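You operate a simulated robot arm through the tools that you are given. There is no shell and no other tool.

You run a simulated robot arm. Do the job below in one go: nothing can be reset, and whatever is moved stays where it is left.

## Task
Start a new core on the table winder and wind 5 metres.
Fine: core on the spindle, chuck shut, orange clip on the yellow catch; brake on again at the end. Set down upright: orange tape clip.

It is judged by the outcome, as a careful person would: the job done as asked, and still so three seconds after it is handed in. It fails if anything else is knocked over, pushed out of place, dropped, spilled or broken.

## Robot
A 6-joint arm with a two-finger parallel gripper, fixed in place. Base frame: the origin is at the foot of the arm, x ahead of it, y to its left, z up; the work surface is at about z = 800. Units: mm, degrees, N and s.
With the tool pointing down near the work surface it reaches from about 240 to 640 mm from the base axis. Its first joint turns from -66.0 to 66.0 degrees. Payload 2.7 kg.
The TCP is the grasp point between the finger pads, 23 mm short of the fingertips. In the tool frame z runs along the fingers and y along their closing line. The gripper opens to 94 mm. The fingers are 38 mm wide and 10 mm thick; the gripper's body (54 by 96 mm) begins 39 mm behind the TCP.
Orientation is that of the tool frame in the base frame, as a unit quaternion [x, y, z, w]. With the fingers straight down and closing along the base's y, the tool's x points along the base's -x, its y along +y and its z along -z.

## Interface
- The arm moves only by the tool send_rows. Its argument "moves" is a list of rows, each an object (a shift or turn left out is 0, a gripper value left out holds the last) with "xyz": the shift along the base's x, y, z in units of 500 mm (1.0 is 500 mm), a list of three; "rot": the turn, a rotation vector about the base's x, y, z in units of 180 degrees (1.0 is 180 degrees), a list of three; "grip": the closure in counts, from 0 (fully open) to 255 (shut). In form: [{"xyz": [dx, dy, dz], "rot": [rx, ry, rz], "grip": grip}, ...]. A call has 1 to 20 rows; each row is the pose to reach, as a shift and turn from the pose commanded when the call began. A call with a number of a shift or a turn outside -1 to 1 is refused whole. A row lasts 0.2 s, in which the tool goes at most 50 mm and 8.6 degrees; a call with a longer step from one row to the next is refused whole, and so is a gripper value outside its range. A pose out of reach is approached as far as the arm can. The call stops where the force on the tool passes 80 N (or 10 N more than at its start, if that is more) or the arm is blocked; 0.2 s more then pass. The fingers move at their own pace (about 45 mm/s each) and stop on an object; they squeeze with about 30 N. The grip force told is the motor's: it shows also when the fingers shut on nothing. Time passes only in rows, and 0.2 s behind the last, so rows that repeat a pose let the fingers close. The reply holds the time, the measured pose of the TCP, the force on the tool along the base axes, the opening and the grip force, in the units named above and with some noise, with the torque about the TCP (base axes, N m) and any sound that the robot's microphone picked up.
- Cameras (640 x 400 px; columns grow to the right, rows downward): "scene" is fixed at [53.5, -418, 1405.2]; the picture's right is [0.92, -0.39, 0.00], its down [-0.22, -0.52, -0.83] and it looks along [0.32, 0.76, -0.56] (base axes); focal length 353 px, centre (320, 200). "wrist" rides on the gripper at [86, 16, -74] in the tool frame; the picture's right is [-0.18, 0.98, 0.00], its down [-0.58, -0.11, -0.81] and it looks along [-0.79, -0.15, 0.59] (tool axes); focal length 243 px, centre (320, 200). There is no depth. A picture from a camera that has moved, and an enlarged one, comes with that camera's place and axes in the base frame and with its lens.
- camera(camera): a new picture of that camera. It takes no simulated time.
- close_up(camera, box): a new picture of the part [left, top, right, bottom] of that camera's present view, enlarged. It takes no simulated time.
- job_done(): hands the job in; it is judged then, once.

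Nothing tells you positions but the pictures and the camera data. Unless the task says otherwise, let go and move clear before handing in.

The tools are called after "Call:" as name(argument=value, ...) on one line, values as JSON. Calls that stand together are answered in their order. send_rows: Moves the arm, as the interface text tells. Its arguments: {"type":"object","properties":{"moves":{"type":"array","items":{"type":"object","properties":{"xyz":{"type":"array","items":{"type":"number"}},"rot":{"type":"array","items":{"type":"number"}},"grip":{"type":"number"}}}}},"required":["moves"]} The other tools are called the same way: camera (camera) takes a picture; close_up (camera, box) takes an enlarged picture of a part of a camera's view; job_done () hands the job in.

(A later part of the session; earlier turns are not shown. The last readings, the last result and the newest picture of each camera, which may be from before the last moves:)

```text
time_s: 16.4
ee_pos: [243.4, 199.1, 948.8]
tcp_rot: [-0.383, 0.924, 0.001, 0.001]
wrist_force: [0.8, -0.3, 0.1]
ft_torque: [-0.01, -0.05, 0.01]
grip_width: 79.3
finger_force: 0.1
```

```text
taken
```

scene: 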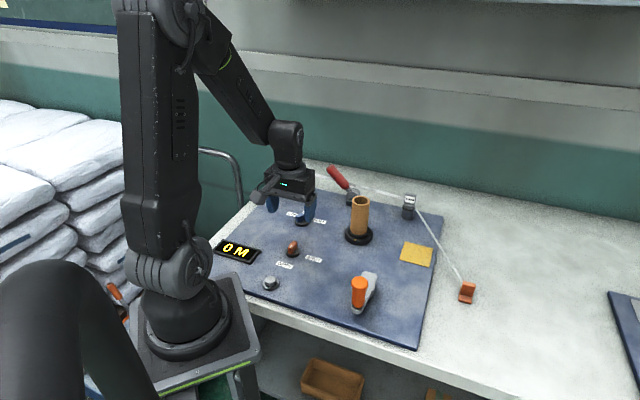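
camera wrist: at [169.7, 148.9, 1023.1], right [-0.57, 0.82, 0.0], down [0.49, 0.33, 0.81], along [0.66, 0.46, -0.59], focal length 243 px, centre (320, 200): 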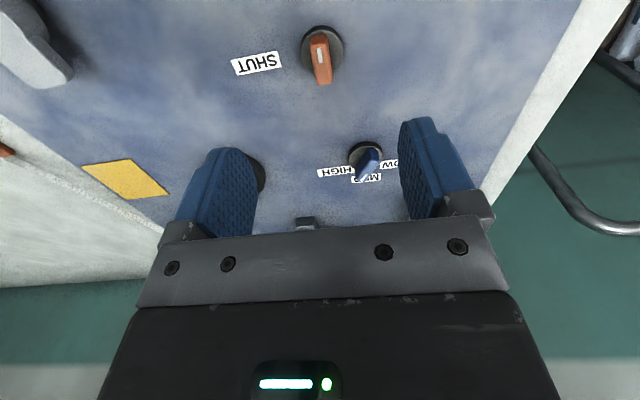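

Call:
close_up(camera="wrist", box=[270, 10, 370, 110])

Call:
close_up(camera="scene", box=[260, 190, 340, 270])

```text
4.00 times, centred on (320, 60) of wrist
camera zoom: at [169.7, 148.9, 1023.1], right [-0.57, 0.82, 0.0], down [0.49, 0.33, 0.81], along [0.66, 0.46, -0.59], focal length 970 px, centre (320, 760)
```

zoom: 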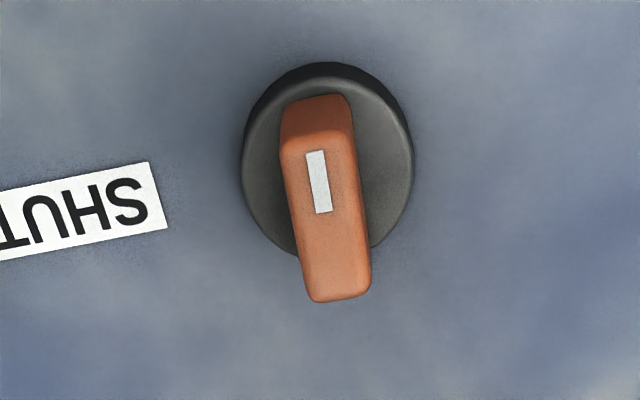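

```text
5.00 times, centred on (300, 230) of scene
camera zoom: at [53.5, -418.0, 1405.2], right [0.92, -0.39, 0.0], down [-0.22, -0.52, -0.83], along [0.32, 0.76, -0.56], focal length 1767 px, centre (420, 50)
```

zoom: 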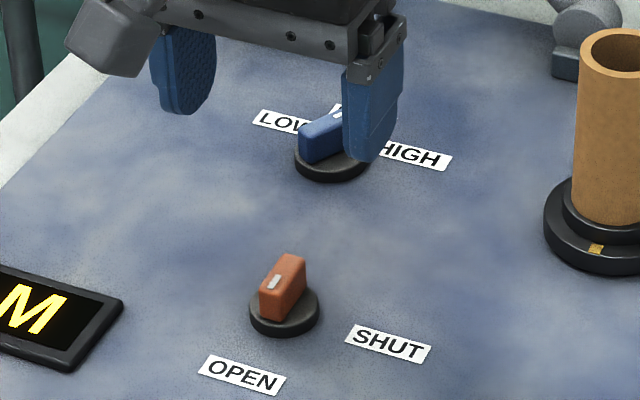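

The knob bar lies along 45° near (237,197), about 4 mm from the tool axis. I'll centre on it and come down to just above its disc.

Call:
send_rows(moves=[{"xyz": [-0.009, -0.002, -0.06], "grip": 100}, {"xyz": [-0.009, -0.002, -0.12], "grip": 130}, {"xyz": [-0.009, -0.002, -0.18], "grip": 130}, {"xyz": [-0.009, -0.002, -0.18], "grip": 130}])

Call:
camera(camera="wrist")

Call:
close_up(camera="scene", box=[250, 190, 350, 270])

```text
time_s: 17.4
ee_pos: [235.9, 198.3, 860.5]
tcp_rot: [-0.383, 0.924, 0.0, 0.001]
wrist_force: [-0.4, 0.2, 0.5]
ft_torque: [-0.02, 0.01, 0.01]
grip_width: 46.0
finger_force: 0.2
```

```text
taken
camera wrist: at [162.2, 149.5, 934.6], right [-0.56, 0.83, 0.0], down [0.49, 0.33, 0.81], along [0.67, 0.46, -0.59], focal length 243 px, centre (320, 200)
```

wrist: 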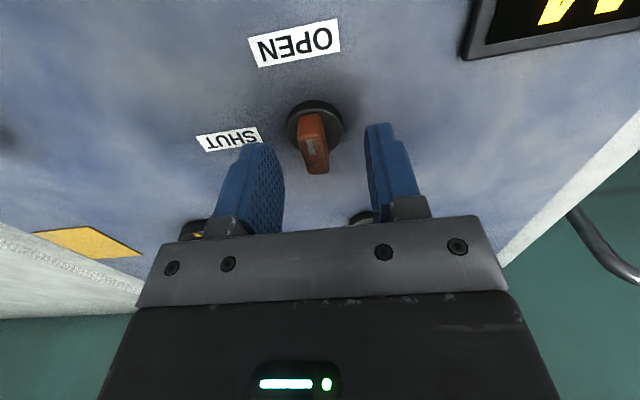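

```text
5.00 times, centred on (300, 230) of scene
camera zoom: at [53.5, -418.0, 1405.2], right [0.92, -0.39, 0.0], down [-0.22, -0.52, -0.83], along [0.32, 0.76, -0.56], focal length 1767 px, centre (420, 50)
```

zoom: 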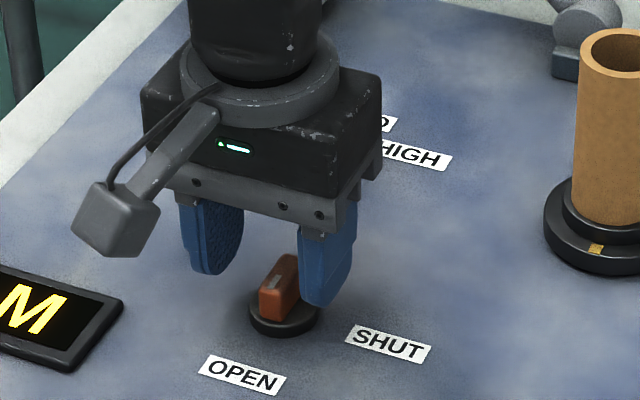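

Call:
close_up(camera="wrist", box=[270, 80, 370, 180])

Call:
close_up(camera="scene", box=[270, 215, 334, 265])

```text
4.00 times, centred on (320, 130) of wrist
camera zoom: at [162.2, 149.5, 934.6], right [-0.56, 0.83, 0.0], down [0.49, 0.33, 0.81], along [0.67, 0.46, -0.59], focal length 970 px, centre (320, 480)
```

zoom: 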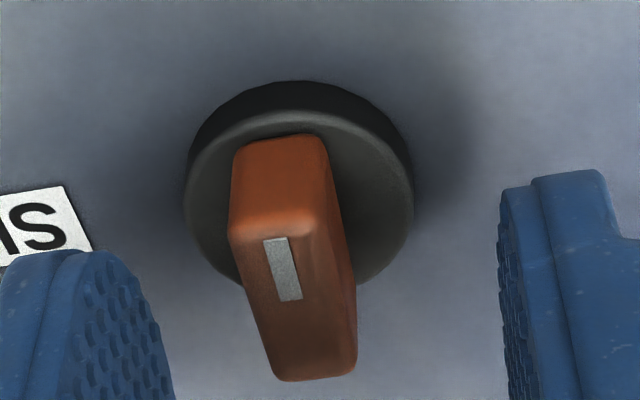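

```text
8.00 times, centred on (302, 240) of scene
camera zoom: at [53.5, -418.0, 1405.2], right [0.92, -0.39, 0.0], down [-0.22, -0.52, -0.83], along [0.32, 0.76, -0.56], focal length 2827 px, centre (464, -120)
```

zoom: 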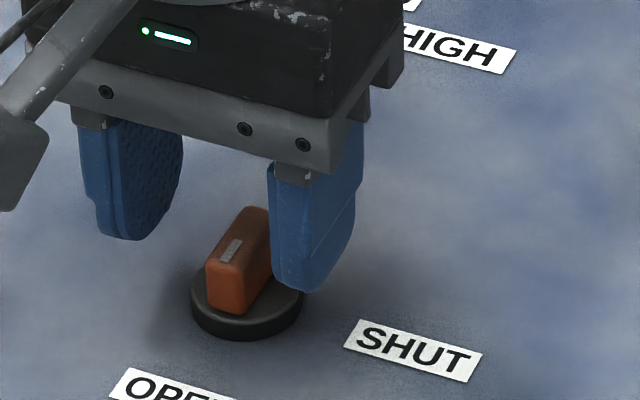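

The knob is about 7 mm off in +x, and the bar top is near z=835. I'll shift, descend until the fingers straddle the bar, and close.

Call:
send_rows(moves=[{"xyz": [0.014, 0.002, 0], "grip": 130}, {"xyz": [0.014, 0.002, -0.015], "grip": 130}, {"xyz": [0.014, 0.002, -0.028], "grip": 130}, {"xyz": [0.014, 0.002, -0.028], "grip": 130}])

Call:
close_up(camera="wrist", box=[220, 80, 420, 230])

Call:
close_up(camera="scene", box=[270, 215, 334, 265])

```text
time_s: 18.4
ee_pos: [244.3, 199.8, 844.6]
tcp_rot: [-0.382, 0.924, 0.001, 0.001]
wrist_force: [1.0, -0.5, -0.1]
ft_torque: [0.01, 0.02, -0.02]
grip_width: 46.3
finger_force: 0.2
```

```text
2.67 times, centred on (320, 155) of wrist
camera zoom: at [169.4, 150.0, 920.7], right [-0.56, 0.83, 0.0], down [0.49, 0.33, 0.81], along [0.67, 0.46, -0.59], focal length 647 px, centre (320, 320)
```

zoom: 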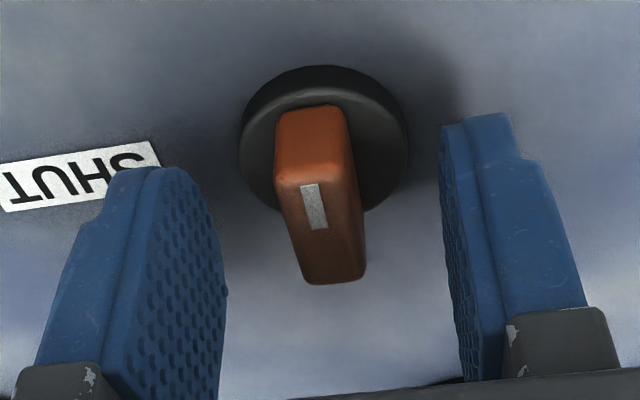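

```text
8.00 times, centred on (302, 240) of scene
camera zoom: at [53.5, -418.0, 1405.2], right [0.92, -0.39, 0.0], down [-0.22, -0.52, -0.83], along [0.32, 0.76, -0.56], focal length 2827 px, centre (464, -120)
```

zoom: 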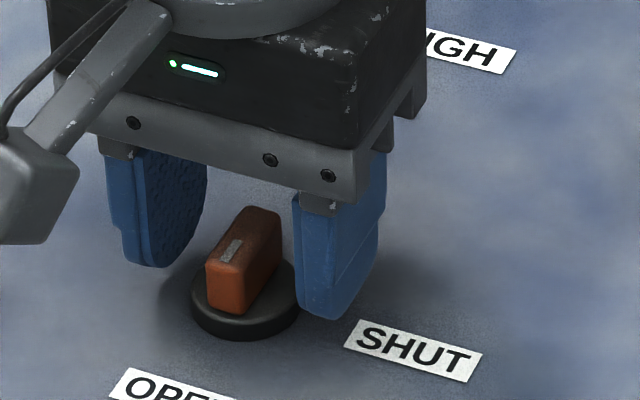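

The bar is now centred between the fingers. Closing on it.

Call:
send_rows(moves=[{"xyz": [0, 0, -0.004], "grip": 255}, {"xyz": [0, 0, -0.004], "grip": 255}, {"xyz": [0, 0, -0.004], "grip": 255}, {"xyz": [0, 0, -0.004], "grip": 255}])

Call:
close_up(camera="scene", box=[270, 215, 334, 265])

```text
time_s: 19.4
ee_pos: [242.7, 199.9, 845.5]
tcp_rot: [-0.383, 0.924, 0.0, 0.0]
wrist_force: [-28.0, 25.3, -1.4]
ft_torque: [0.3, 0.33, -0.1]
grip_width: 12.7
finger_force: 44.8
```

```text
8.00 times, centred on (302, 240) of scene
camera zoom: at [52.9, -417.4, 1405.4], right [0.92, -0.39, 0.0], down [-0.22, -0.52, -0.83], along [0.32, 0.76, -0.56], focal length 2827 px, centre (464, -120)
```

zoom: 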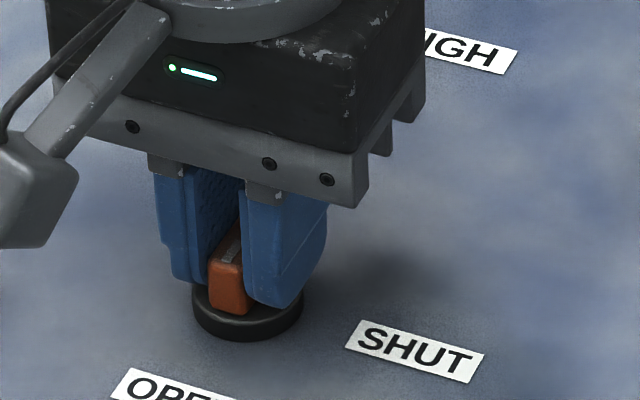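

There's a 38 N side force along the closing line, so the tool sits about 1 mm off. I'll nudge toward the force and then start to turn.

Call:
send_rows(moves=[{"xyz": [-0.0014, 0.0014, 0], "grip": 255}, {"xyz": [-0.0014, 0.0014, 0], "grip": 255}])

```text
time_s: 20.0
ee_pos: [241.9, 199.8, 844.1]
tcp_rot: [-0.383, 0.924, 0.0, -0.001]
wrist_force: [-29.9, 17.5, -8.2]
ft_torque: [1.16, -0.76, -0.07]
grip_width: 12.9
finger_force: 45.0
```

Call:
send_rows(moves=[{"xyz": [-0.0022, 0.0022, 0], "grip": 255}, {"xyz": [-0.0022, 0.0022, 0], "grip": 255}])

```text
time_s: 20.6
ee_pos: [242.7, 200.6, 844.0]
tcp_rot: [-0.382, 0.924, 0.0, -0.001]
wrist_force: [1.1, -2.4, -17.9]
ft_torque: [0.09, -0.23, 0.0]
grip_width: 12.5
finger_force: 45.4
```

The side load is gone. I'll turn the knob 90° counter-clockwise toward SHUT.

Call:
send_rows(moves=[{"rot": [0, 0, 0.042], "grip": 255}, {"rot": [0, 0, 0.084]}, {"rot": [0, 0, 0.126]}, {"rot": [0, 0, 0.168]}, {"rot": [0, 0, 0.21]}, {"rot": [0, 0, 0.252]}])

Call:
camera(camera="scene")

Call:
close_up(camera="scene", box=[270, 215, 334, 265])

```text
time_s: 22.0
ee_pos: [240.0, 200.8, 845.9]
tcp_rot: [0.709, -0.705, 0.001, 0.0]
wrist_force: [-32.2, 14.8, 25.1]
ft_torque: [0.24, 0.42, -1.48]
grip_width: 29.6
finger_force: 45.2
```

```text
taken
```

scene: 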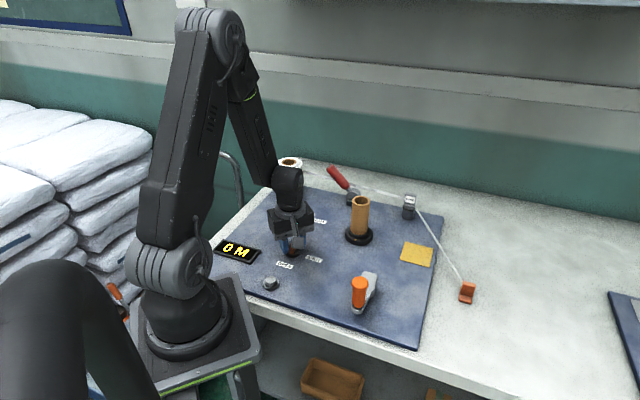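

```text
8.00 times, centred on (302, 240) of scene
camera zoom: at [52.5, -417.8, 1405.3], right [0.92, -0.39, 0.0], down [-0.22, -0.52, -0.83], along [0.32, 0.76, -0.56], focal length 2827 px, centre (464, -120)
```

zoom: 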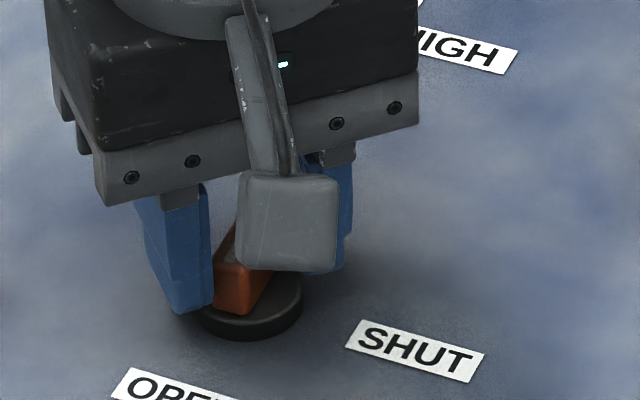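

Call:
close_up(camera="wrist", box=[220, 80, 420, 230])

Call:
camera(camera="wrist")

```text
2.67 times, centred on (320, 155) of wrist
camera zoom: at [223.7, 114.1, 920.5], right [-0.98, 0.18, 0.0], down [0.11, 0.58, 0.81], along [0.14, 0.79, -0.59], focal length 647 px, centre (320, 320)
```

zoom: 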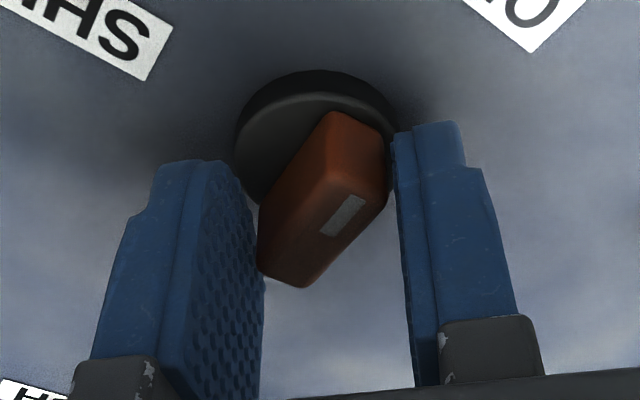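

```text
taken
camera wrist: at [223.7, 114.1, 920.5], right [-0.98, 0.18, 0.0], down [0.11, 0.58, 0.81], along [0.14, 0.79, -0.59], focal length 243 px, centre (320, 200)
```

wrist: 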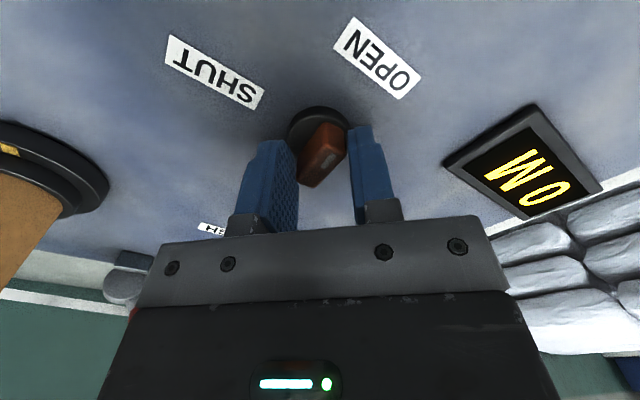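

The knob did not turn; instead the bar forced the fingers open from 12.7 to 29.6 mm. I'll turn back to the aligned pose, raise the tips 2 mm off the disc, and try again in small steps.

Call:
send_rows(moves=[{"rot": [0, 0, -0.042], "xyz": [0, 0, 0.004], "grip": 255}, {"rot": [0, 0, -0.084], "xyz": [0, 0, 0.004]}, {"rot": [0, 0, -0.126], "xyz": [0, 0, 0.004]}, {"rot": [0, 0, -0.168], "xyz": [0, 0, 0.004]}, {"rot": [0, 0, -0.21], "xyz": [0, 0, 0.004]}, {"rot": [0, 0, -0.252], "xyz": [0, 0, 0.004]}, {"rot": [0, 0, -0.252], "xyz": [0, 0, 0.004]}])

Call:
close_up(camera="wrist", box=[220, 80, 420, 230])

Call:
close_up(camera="scene", box=[270, 215, 334, 265])

```text
time_s: 23.6
ee_pos: [242.1, 199.5, 848.0]
tcp_rot: [-0.383, 0.924, 0.0, 0.0]
wrist_force: [-4.7, -11.3, 2.4]
ft_torque: [-0.64, 0.41, -0.01]
grip_width: 12.8
finger_force: 44.8
```

```text
2.67 times, centred on (320, 155) of wrist
camera zoom: at [168.3, 150.5, 921.7], right [-0.56, 0.83, 0.0], down [0.49, 0.33, 0.81], along [0.67, 0.46, -0.59], focal length 647 px, centre (320, 320)
```

zoom: 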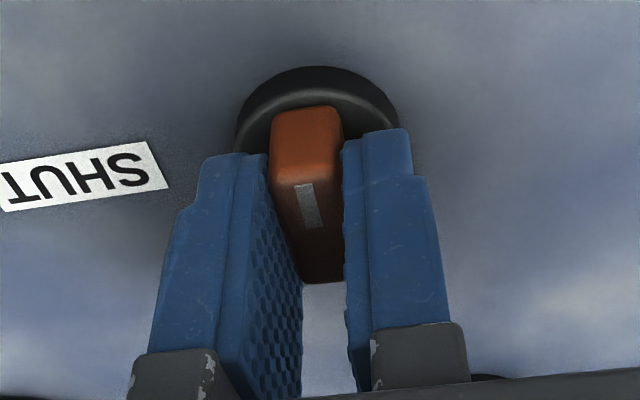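

```text
8.00 times, centred on (302, 240) of scene
camera zoom: at [53.3, -418.3, 1405.1], right [0.92, -0.39, 0.0], down [-0.22, -0.52, -0.83], along [0.32, 0.76, -0.56], focal length 2827 px, centre (464, -120)
```

zoom: 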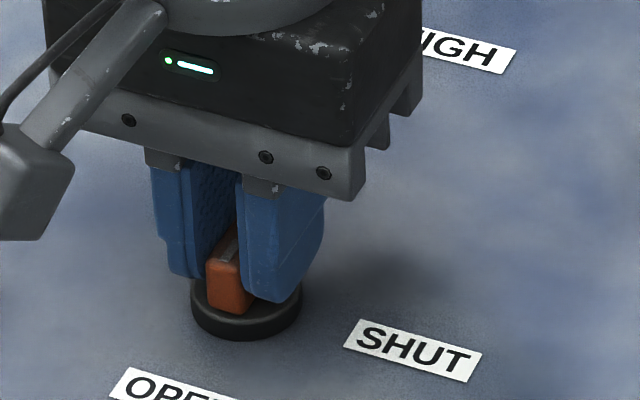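

Call:
send_rows(moves=[{"rot": [0, 0, 0.03], "grip": 255}, {"rot": [0, 0, 0.06]}, {"rot": [0, 0, 0.09]}, {"rot": [0, 0, 0.09]}])

Call:
close_up(camera="wrist", box=[220, 80, 420, 230])

Call:
close_up(camera="scene", box=[270, 215, 334, 265])

```text
time_s: 24.6
ee_pos: [242.1, 200.6, 848.2]
tcp_rot: [-0.509, 0.861, 0.001, 0.002]
wrist_force: [-10.6, 3.2, 7.0]
ft_torque: [-0.28, 0.44, -1.44]
grip_width: 19.0
finger_force: 44.6
```

```text
2.67 times, centred on (320, 155) of wrist
camera zoom: at [185.2, 133.7, 921.4], right [-0.77, 0.63, 0.0], down [0.37, 0.45, 0.81], along [0.51, 0.62, -0.59], focal length 647 px, centre (320, 320)
```

zoom: 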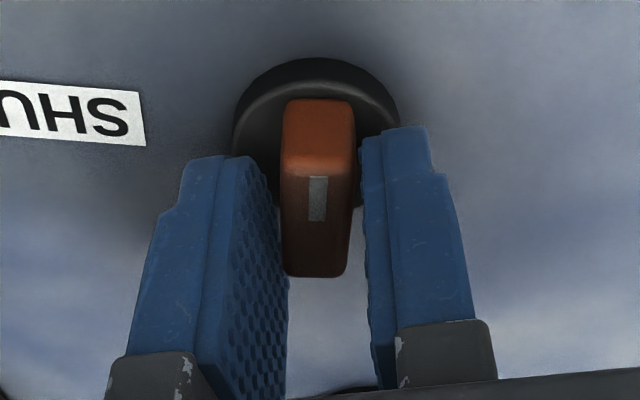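

```text
8.00 times, centred on (302, 240) of scene
camera zoom: at [53.2, -418.0, 1405.2], right [0.92, -0.39, 0.0], down [-0.22, -0.52, -0.83], along [0.32, 0.76, -0.56], focal length 2827 px, centre (464, -120)
```

zoom: 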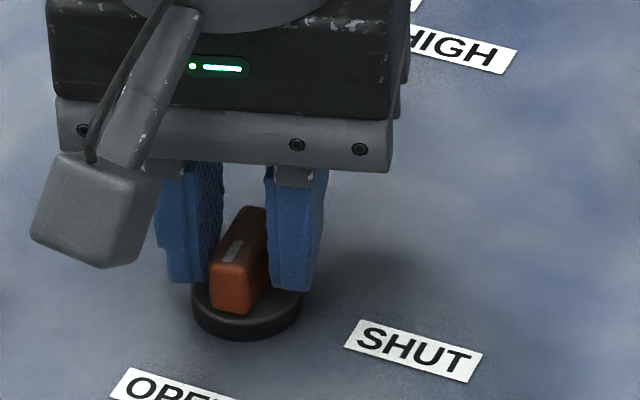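

The knob resists 1.4 N m this way. I'll test the other direction gently to tell a hard stop from stiffness.

Call:
send_rows(moves=[{"rot": [0, 0, -0.03], "grip": 255}, {"rot": [0, 0, -0.06]}, {"rot": [0, 0, -0.09]}, {"rot": [0, 0, -0.12]}, {"rot": [0, 0, -0.15]}, {"rot": [0, 0, -0.15]}])

Call:
close_up(camera="wrist", box=[220, 80, 420, 230])

Call:
close_up(camera="scene", box=[270, 215, 334, 265])

```text
time_s: 26.0
ee_pos: [243.8, 200.2, 847.0]
tcp_rot: [-0.293, 0.956, 0.001, 0.0]
wrist_force: [11.0, -8.2, -3.4]
ft_torque: [0.65, -1.39, 0.08]
grip_width: 12.9
finger_force: 44.9
```

```text
2.67 times, centred on (320, 155) of wrist
camera zoom: at [161.3, 165.3, 921.3], right [-0.4, 0.92, 0.0], down [0.54, 0.23, 0.81], along [0.74, 0.32, -0.59], focal length 647 px, centre (320, 320)
```

zoom: 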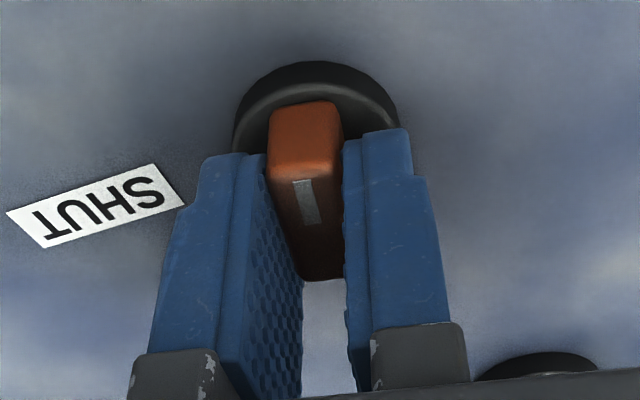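

```text
8.00 times, centred on (302, 240) of scene
camera zoom: at [53.7, -418.2, 1405.1], right [0.92, -0.39, 0.0], down [-0.22, -0.52, -0.83], along [0.32, 0.76, -0.56], focal length 2827 px, centre (464, -120)
```

zoom: 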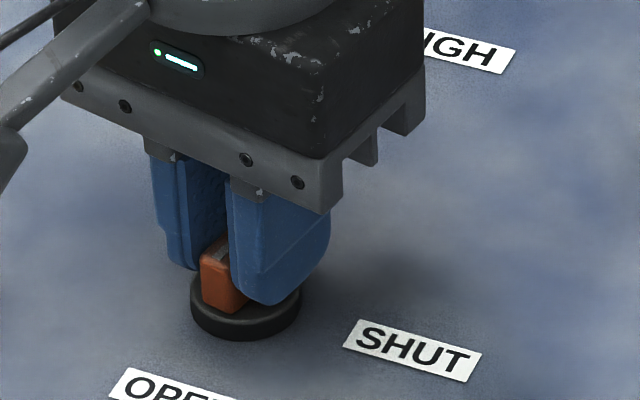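

The knob follows freely clockwise but is held hard counter-clockwise. I'll let go and look at where the bar settles.

Call:
send_rows(moves=[{"xyz": [0, 0, 0], "grip": 130}, {"xyz": [0, 0, 0], "grip": 130}, {"xyz": [0, 0, 0.02], "grip": 130}, {"xyz": [0, 0, 0.06], "grip": 130}, {"xyz": [0, 0, 0.1], "grip": 130}])

Call:
close_up(camera="wrist", box=[250, 40, 390, 140])

Call:
close_up(camera="scene", box=[262, 220, 342, 270])

Call:
camera(camera="scene")

```text
time_s: 27.2
ee_pos: [242.7, 200.1, 895.4]
tcp_rot: [-0.293, 0.956, -0.001, 0.0]
wrist_force: [-0.2, 0.4, 0.2]
ft_torque: [0.03, -0.01, 0.01]
grip_width: 46.0
finger_force: 0.0
```

```text
4.00 times, centred on (320, 90) of wrist
camera zoom: at [160.6, 165.8, 971.3], right [-0.4, 0.92, 0.0], down [0.54, 0.24, 0.81], along [0.74, 0.32, -0.59], focal length 970 px, centre (320, 640)
```

zoom: 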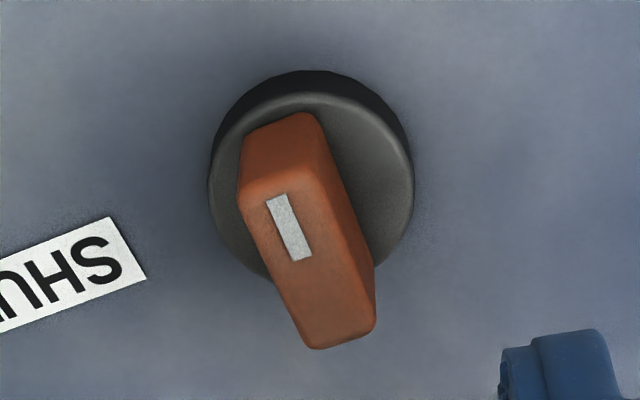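

```text
8.00 times, centred on (302, 245) of scene
camera zoom: at [53.5, -418.0, 1405.2], right [0.92, -0.39, 0.0], down [-0.22, -0.52, -0.83], along [0.32, 0.76, -0.56], focal length 2827 px, centre (464, -160)
```

zoom: 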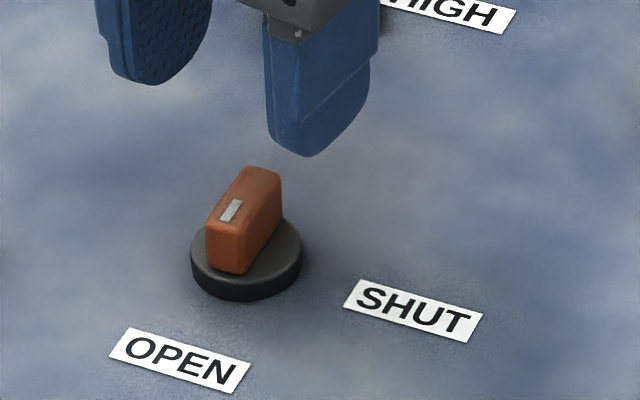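

```text
taken
```

scene: 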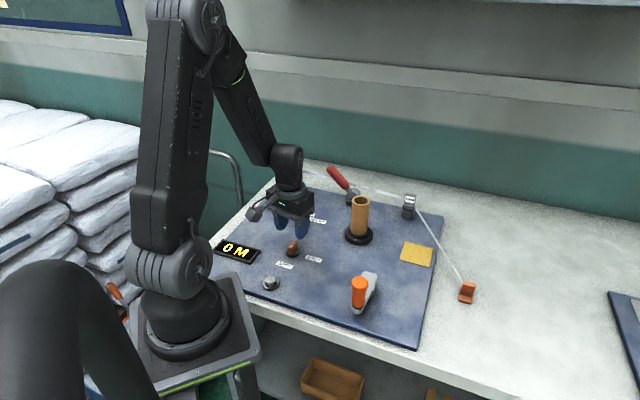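

The bar sprang back to OPEN, so the chuck is held against turning to SHUT. I'll check how the core sits before trying anything harder.

Call:
close_up(camera="scene", box=[330, 190, 390, 250])

Call:
camera(camera="wrist")

Call:
close_up(camera="scene", box=[205, 220, 285, 300])

```text
6.67 times, centred on (360, 220) of scene
camera zoom: at [53.5, -418.0, 1405.2], right [0.92, -0.39, 0.0], down [-0.22, -0.52, -0.83], along [0.32, 0.76, -0.56], focal length 2356 px, centre (53, 67)
```

zoom: 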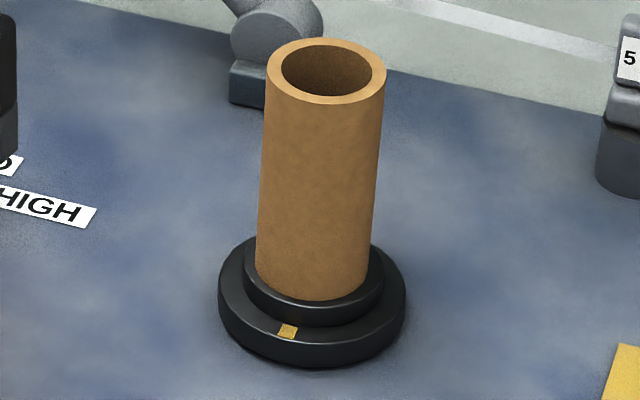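

```text
taken
camera wrist: at [160.6, 165.8, 971.3], right [-0.4, 0.92, 0.0], down [0.54, 0.24, 0.81], along [0.74, 0.32, -0.59], focal length 243 px, centre (320, 200)
```

wrist: 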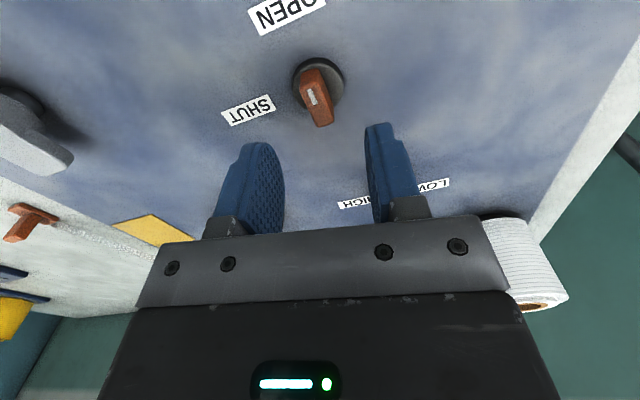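

```text
5.00 times, centred on (245, 260) of scene
camera zoom: at [53.5, -418.0, 1405.2], right [0.92, -0.39, 0.0], down [-0.22, -0.52, -0.83], along [0.32, 0.76, -0.56], focal length 1767 px, centre (695, -100)
```

zoom: 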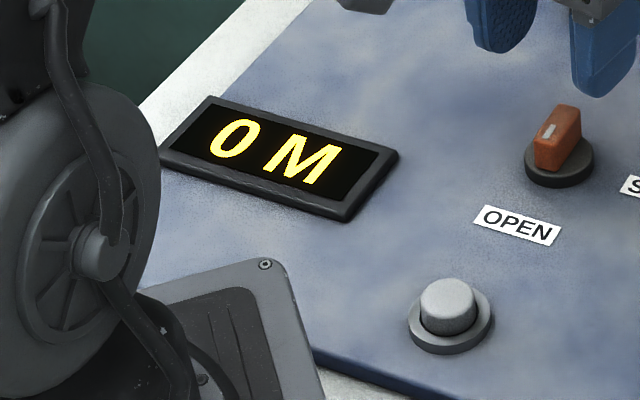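

The core is well seated. The knob turned easily clockwise and met a firm stop counter-clockwise, so I'll re-grip it and follow the free direction further to see whether that is its real travel.

Call:
send_rows(moves=[{"rot": [0, 0, 0.03], "xyz": [0, 0, -0.03], "grip": 130}, {"rot": [0, 0, 0.06], "xyz": [0, 0, -0.07]}, {"rot": [0, 0, 0.06], "xyz": [0, 0, -0.1]}, {"rot": [0, 0, 0.06], "xyz": [0, 0, -0.1], "grip": 255}, {"rot": [0, 0, 0.06], "xyz": [0, 0, -0.1]}, {"rot": [0, 0, 0.06], "xyz": [0, 0, -0.1]}, {"rot": [0, 0, 0.06], "xyz": [0, 0, -0.1]}])

Call:
send_rows(moves=[{"rot": [0, 0, -0.04], "grip": 255}, {"rot": [0, 0, -0.08]}, {"rot": [0, 0, -0.12]}, {"rot": [0, 0, -0.16]}, {"rot": [0, 0, -0.2]}, {"rot": [0, 0, -0.2]}])

Call:
close_up(camera="wrist", box=[220, 80, 420, 230])

Call:
close_up(camera="scene", box=[262, 210, 342, 260])

```text
time_s: 28.8
ee_pos: [242.0, 199.9, 846.4]
tcp_rot: [-0.383, 0.924, 0.001, 0.0]
wrist_force: [-7.8, 8.8, -6.4]
ft_torque: [0.43, -0.24, -0.02]
grip_width: 13.0
finger_force: 45.2
```

```text
time_s: 30.2
ee_pos: [243.7, 198.6, 846.3]
tcp_rot: [-0.076, 0.997, 0.0, 0.0]
wrist_force: [36.0, -31.3, -9.2]
ft_torque: [-0.38, -0.91, 0.14]
grip_width: 12.6
finger_force: 45.2
```

```text
2.67 times, centred on (320, 155) of wrist
camera zoom: at [154.7, 202.0, 921.2], right [0.03, 1.0, 0.0], down [0.59, -0.02, 0.81], along [0.81, -0.03, -0.59], focal length 647 px, centre (320, 320)
```

zoom: 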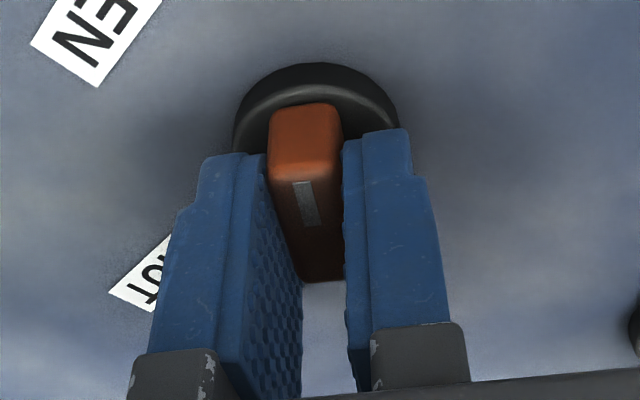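

```text
8.00 times, centred on (302, 235) of scene
camera zoom: at [54.3, -418.7, 1404.9], right [0.92, -0.39, 0.0], down [-0.22, -0.52, -0.83], along [0.32, 0.76, -0.56], focal length 2827 px, centre (464, -80)
```

zoom: 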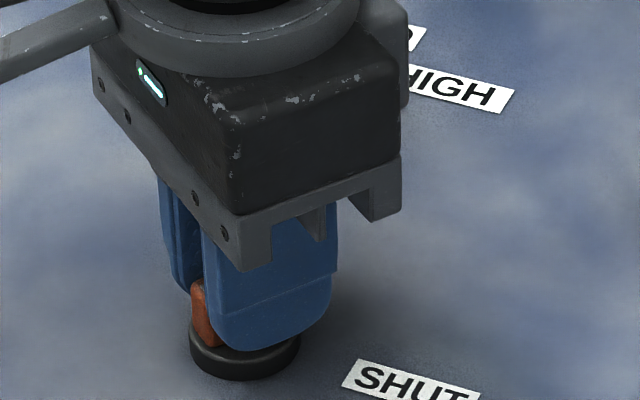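

The bar now turns freely with the tool clockwise, so that is its real travel, and the stop is at OPEN. The tool seems about 3.5 mm off the knob axis, so I'll follow the true arc and keep turning.

Call:
send_rows(moves=[{"xyz": [0.0021, -0.004, 0], "rot": [0, 0, -0.02], "grip": 255}, {"xyz": [0.0021, -0.005, 0], "rot": [0, 0, -0.0417]}, {"xyz": [0.0021, -0.0057, 0], "rot": [0, 0, -0.0833]}, {"xyz": [0.0019, -0.0065, 0], "rot": [0, 0, -0.125]}, {"xyz": [0.0017, -0.0074, 0], "rot": [0, 0, -0.1667]}, {"xyz": [0.0013, -0.0083, 0], "rot": [0, 0, -0.2083]}, {"xyz": [0.0007, -0.0091, 0], "rot": [0, 0, -0.25]}, {"xyz": [0.0007, -0.0091, 0], "rot": [0, 0, -0.25]}])

Call:
close_up(camera="wrist", box=[220, 80, 420, 230])

Call:
camera(camera="scene")

```text
time_s: 32.0
ee_pos: [243.3, 195.9, 845.8]
tcp_rot: [0.311, 0.951, 0.001, 0.0]
wrist_force: [21.9, -13.8, 0.1]
ft_torque: [-0.25, -0.06, -0.08]
grip_width: 12.7
finger_force: 45.4
```

```text
2.67 times, centred on (320, 155) of wrist
camera zoom: at [181.2, 260.9, 921.6], right [0.73, 0.69, 0.0], down [0.4, -0.43, 0.81], along [0.55, -0.59, -0.59], focal length 647 px, centre (320, 320)
```

zoom: 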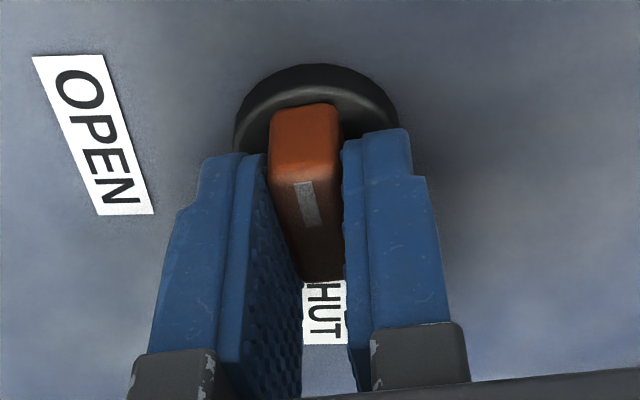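

```text
taken
```

scene: 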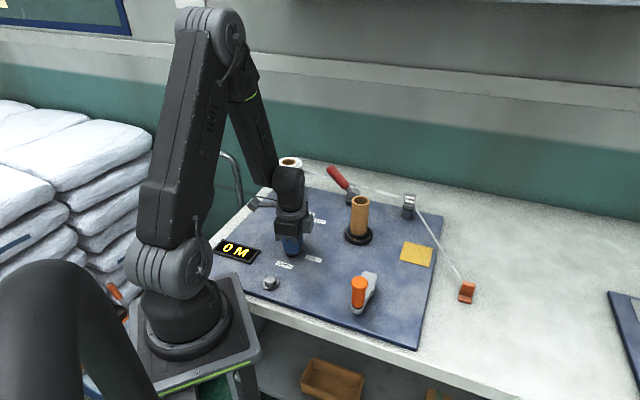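

It still turns freely at 81° past OPEN with almost no torque. I'll keep going clockwise along the arc.

Call:
send_rows(moves=[{"xyz": [0.0003, -0.0012, 0], "rot": [0, 0, -0.0417], "grip": 255}, {"xyz": [-0.0005, -0.0019, 0], "rot": [0, 0, -0.0833]}, {"xyz": [-0.0013, -0.0025, 0], "rot": [0, 0, -0.125]}, {"xyz": [-0.0022, -0.003, 0], "rot": [0, 0, -0.1667]}, {"xyz": [-0.0032, -0.0034, 0], "rot": [0, 0, -0.2083]}, {"xyz": [-0.0042, -0.0036, 0], "rot": [0, 0, -0.25]}, {"xyz": [-0.0053, -0.0037, 0], "rot": [0, 0, -0.2917]}, {"xyz": [-0.0063, -0.0037, 0], "rot": [0, 0, -0.3333]}, {"xyz": [-0.0074, -0.0035, 0], "rot": [0, 0, -0.375]}, {"xyz": [-0.0084, -0.0032, 0], "rot": [0, 0, -0.4167]}, {"xyz": [-0.0084, -0.0032, 0], "rot": [0, 0, -0.4167]}])

Call:
close_up(camera="wrist", box=[220, 80, 420, 230])

Call:
camera(camera="scene")

```text
time_s: 34.4
ee_pos: [238.7, 194.6, 846.7]
tcp_rot: [0.825, 0.566, 0.002, 0.0]
wrist_force: [28.5, -3.3, -6.5]
ft_torque: [-0.21, -0.31, 0.45]
grip_width: 32.5
finger_force: 44.6
```

```text
2.67 times, centred on (320, 155) of wrist
camera zoom: at [284.0, 269.7, 921.7], right [0.85, -0.53, 0.0], down [-0.31, -0.5, 0.8], along [-0.42, -0.68, -0.59], focal length 647 px, centre (320, 320)
```

zoom: 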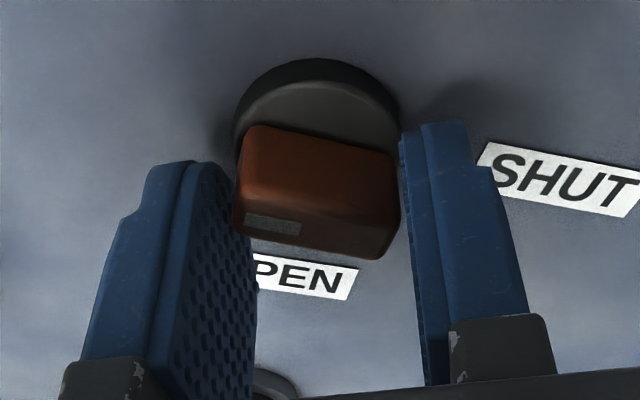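

```text
taken
```

scene: 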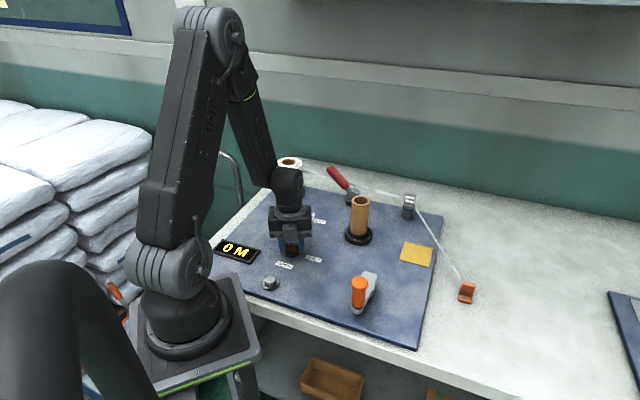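

The bar met a second stop with its body across the old line, so the travel is about 90°. I'll turn the tool back until it lines up with the bar, open, and see where the knob rests.

Call:
send_rows(moves=[{"xyz": [0.001, -0.0003, 0], "rot": [0, 0, 0.0417], "grip": 255}, {"xyz": [0.002, -0.0005, 0], "rot": [0, 0, 0.0833]}, {"xyz": [0.003, -0.0005, 0], "rot": [0, 0, 0.125]}, {"xyz": [0.004, -0.0005, 0], "rot": [0, 0, 0.1667]}, {"xyz": [0.005, 0, 0], "rot": [0, 0, 0.2083]}, {"xyz": [0.006, 0.0005, 0], "rot": [0, 0, 0.25]}, {"xyz": [0.007, 0.001, 0], "rot": [0, 0, 0.2917]}, {"xyz": [0.008, 0.0015, 0], "rot": [0, 0, 0.3333]}, {"xyz": [0.0084, 0.002, 0], "rot": [0, 0, 0.3667]}, {"xyz": [0.0084, 0.002, 0], "rot": [0, 0, 0.3667]}])

Call:
close_up(camera="wrist", box=[220, 80, 420, 230])

```text
time_s: 36.6
ee_pos: [243.0, 195.1, 845.8]
tcp_rot: [0.382, 0.924, 0.002, 0.001]
wrist_force: [31.2, -7.9, 4.8]
ft_torque: [-0.25, -0.3, -0.03]
grip_width: 32.1
finger_force: 45.2
```

```text
2.67 times, centred on (320, 155) of wrist
camera zoom: at [192.0, 268.2, 921.6], right [0.82, 0.57, 0.0], down [0.33, -0.49, 0.81], along [0.46, -0.66, -0.59], focal length 647 px, centre (320, 320)
```

zoom: 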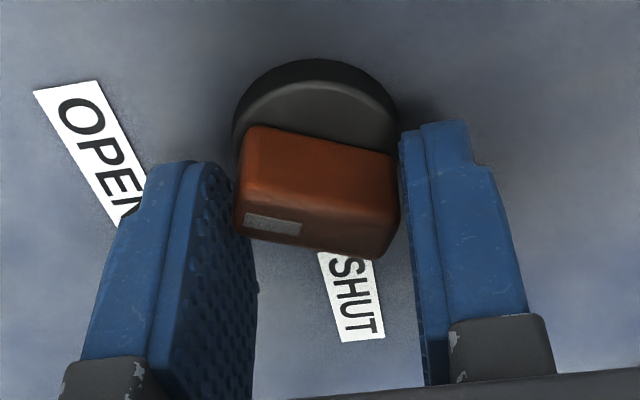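

The knob's travel is OPEN (mark at 225°) to 90° clockwise of it. The fingers now hold it crosswise, so I'll open, rise and look.

Call:
send_rows(moves=[{"grip": 100}, {"grip": 100}, {"xyz": [0, 0, 0.02], "grip": 100}, {"xyz": [-0.004, 0.004, 0.06], "grip": 100}, {"xyz": [-0.004, 0.004, 0.08], "grip": 100}, {"xyz": [-0.004, 0.004, 0.08], "grip": 100}])

Call:
camera(camera="wrist")

Call:
close_up(camera="wrist", box=[250, 40, 390, 140])

Call:
close_up(camera="scene", box=[262, 220, 342, 270])

```text
time_s: 38.0
ee_pos: [240.6, 196.0, 886.9]
tcp_rot: [0.383, 0.924, 0.0, 0.0]
wrist_force: [-0.4, -0.7, 0.2]
ft_torque: [-0.01, 0.0, -0.02]
grip_width: 57.3
finger_force: 0.0
```

```text
taken
camera wrist: at [189.9, 270.3, 961.4], right [0.83, 0.56, 0.0], down [0.33, -0.49, 0.81], along [0.46, -0.67, -0.59], focal length 243 px, centre (320, 200)
```

wrist: 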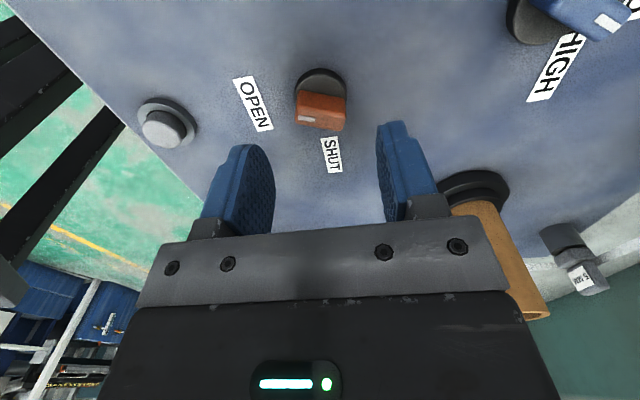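

```text
4.00 times, centred on (320, 90) of wrist
camera zoom: at [189.9, 270.3, 961.4], right [0.83, 0.56, 0.0], down [0.33, -0.49, 0.81], along [0.46, -0.67, -0.59], focal length 970 px, centre (320, 640)
```

zoom: 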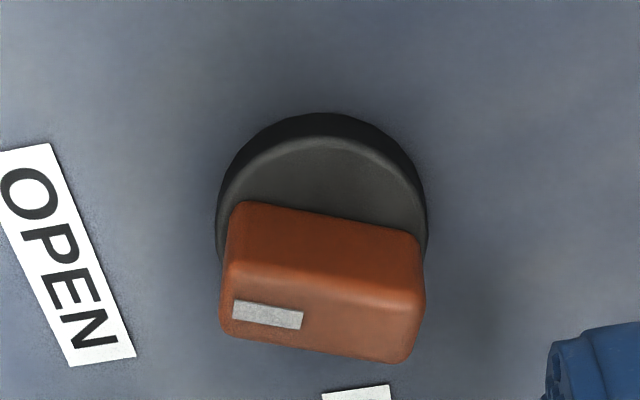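

```text
8.00 times, centred on (302, 245) of scene
camera zoom: at [53.5, -418.0, 1405.2], right [0.92, -0.39, 0.0], down [-0.22, -0.52, -0.83], along [0.32, 0.76, -0.56], focal length 2827 px, centre (464, -160)
```

zoom: 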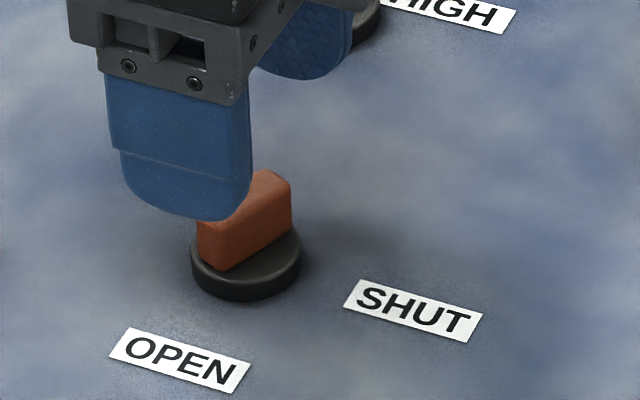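

The knob now rests about 21° clockwise of OPEN. I'll align the fingers with the bar at its true axis (239.4,197.3), grip it, and turn it clockwise to the far stop.

Call:
send_rows(moves=[{"xyz": [-0.0015, 0.0015, 0], "rot": [0, 0, 0.0423], "grip": 130}, {"xyz": [-0.0015, 0.0015, 0], "rot": [0, 0, 0.0846]}, {"xyz": [-0.0015, 0.0015, 0], "rot": [0, 0, 0.1269]}, {"xyz": [-0.0015, 0.0015, 0], "rot": [0, 0, 0.1692]}, {"xyz": [-0.0015, 0.0015, 0], "rot": [0, 0, 0.2115]}, {"xyz": [-0.0015, 0.0015, 0], "rot": [0, 0, 0.2538]}, {"xyz": [-0.0015, 0.0015, 0], "rot": [0, 0, 0.2961]}, {"xyz": [-0.0015, 0.0015, 0], "rot": [0, 0, 0.3384]}, {"xyz": [-0.0015, 0.0015, 0], "rot": [0, 0, 0.3806]}, {"xyz": [-0.0015, 0.0015, -0.04], "rot": [0, 0, 0.3806]}, {"xyz": [-0.0015, 0.0015, -0.08], "rot": [0, 0, 0.3806]}, {"xyz": [-0.0015, 0.0015, -0.08], "rot": [0, 0, 0.3806]}])

Call:
close_up(camera="wrist", box=[220, 80, 420, 230])

```text
time_s: 40.6
ee_pos: [239.1, 198.1, 847.7]
tcp_rot: [-0.204, 0.979, 0.0, 0.0]
wrist_force: [-0.3, 0.3, 1.0]
ft_torque: [-0.01, 0.03, 0.0]
grip_width: 46.2
finger_force: 0.1
```

```text
2.67 times, centred on (320, 155) of wrist
camera zoom: at [151.7, 178.4, 922.0], right [-0.22, 0.97, 0.0], down [0.58, 0.13, 0.81], along [0.79, 0.18, -0.59], focal length 647 px, centre (320, 320)
```

zoom: 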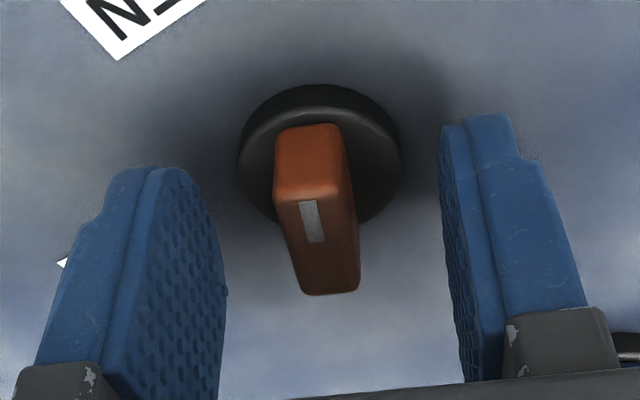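

Call:
send_rows(moves=[{"grip": 255}, {"grip": 255}, {"grip": 255}, {"grip": 255}, {"rot": [0, 0, -0.04]}, {"rot": [0, 0, -0.08]}, {"rot": [0, 0, -0.12]}, {"rot": [0, 0, -0.16]}, {"rot": [0, 0, -0.2]}, {"rot": [0, 0, -0.24]}, {"rot": [0, 0, -0.28]}, {"rot": [0, 0, -0.32]}, {"rot": [0, 0, -0.36]}, {"rot": [0, 0, -0.39]}, {"rot": [0, 0, -0.41]}, {"rot": [0, 0, -0.41]}])

Call:
close_up(camera="wrist", box=[220, 80, 420, 230])

Call:
camera(camera="scene")

```text
time_s: 44.0
ee_pos: [241.0, 199.3, 847.6]
tcp_rot: [0.424, 0.905, 0.002, 0.001]
wrist_force: [-4.9, 12.3, 13.9]
ft_torque: [-0.67, -0.54, 1.46]
grip_width: 13.6
finger_force: 44.8
```

```text
2.67 times, centred on (320, 155) of wrist
camera zoom: at [195.7, 275.9, 921.1], right [0.87, 0.49, 0.0], down [0.29, -0.52, 0.81], along [0.39, -0.7, -0.59], focal length 647 px, centre (320, 320)
```

zoom: 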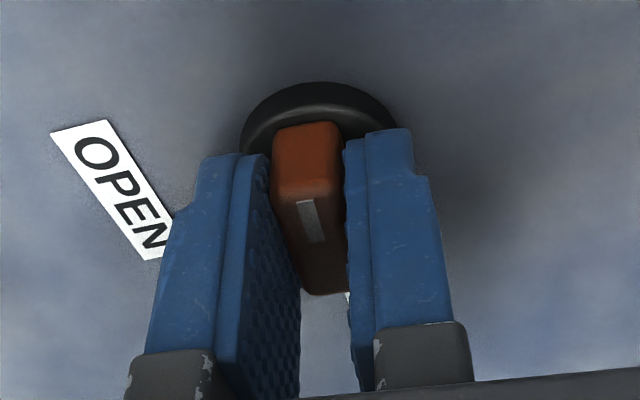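

```text
taken
```

scene: 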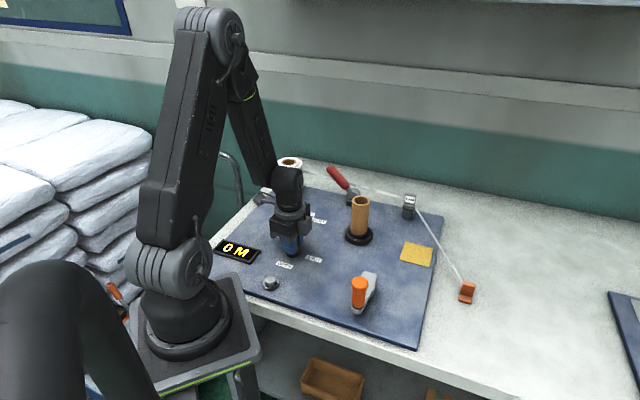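

The knob is against its clockwise stop, with 1.5 N m of torque. I'll release, rise and check where it rests.

Call:
send_rows(moves=[{"rot": [0, 0, 0.03], "grip": 255}, {"rot": [0, 0, 0.03], "grip": 110}, {"rot": [0, 0, 0.03], "grip": 110}, {"rot": [0, 0, 0.03], "xyz": [0, 0, 0.04], "grip": 110}, {"rot": [0, 0, 0.03], "xyz": [0, 0, 0.12], "grip": 60}, {"rot": [0, 0, 0.03], "xyz": [0, 0, 0.2], "grip": 30}, {"rot": [0, 0, 0.03], "xyz": [0, 0, 0.26], "grip": 0}])

Call:
close_up(camera="scene", box=[262, 220, 342, 270])

Call:
camera(camera="wrist")

Call:
close_up(camera="wrist", box=[240, 0, 400, 120])

```text
time_s: 45.6
ee_pos: [239.9, 195.8, 978.1]
tcp_rot: [0.382, 0.924, 0.0, 0.0]
wrist_force: [-0.5, 0.0, 0.3]
ft_torque: [-0.01, -0.01, 0.0]
grip_width: 94.0
finger_force: 0.0
```

```text
8.00 times, centred on (302, 245) of scene
camera zoom: at [53.5, -418.0, 1405.2], right [0.92, -0.39, 0.0], down [-0.22, -0.52, -0.83], along [0.32, 0.76, -0.56], focal length 2827 px, centre (464, -160)
```

zoom: 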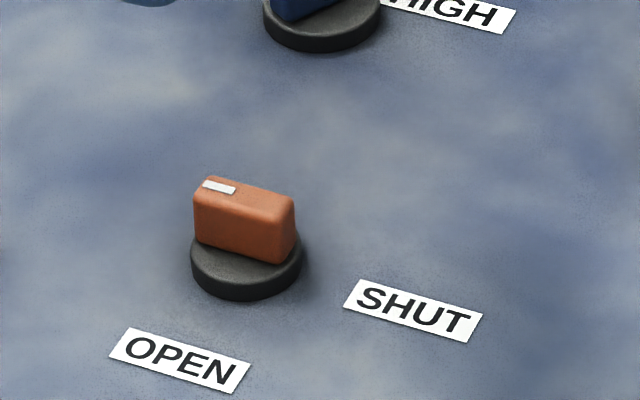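

```text
taken
camera wrist: at [188.1, 269.4, 1052.2], right [0.82, 0.57, 0.0], down [0.33, -0.49, 0.81], along [0.46, -0.66, -0.59], focal length 243 px, centre (320, 200)
```

wrist: 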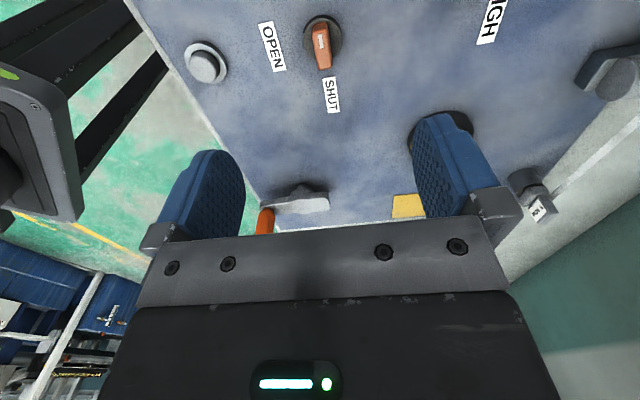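

```text
3.33 times, centred on (320, 60) of wrist
camera zoom: at [188.1, 269.4, 1052.2], right [0.82, 0.57, 0.0], down [0.33, -0.49, 0.81], along [0.46, -0.66, -0.59], focal length 809 px, centre (320, 667)
```

zoom: 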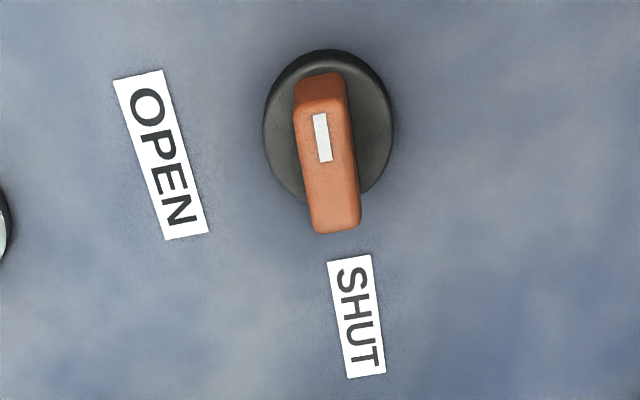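

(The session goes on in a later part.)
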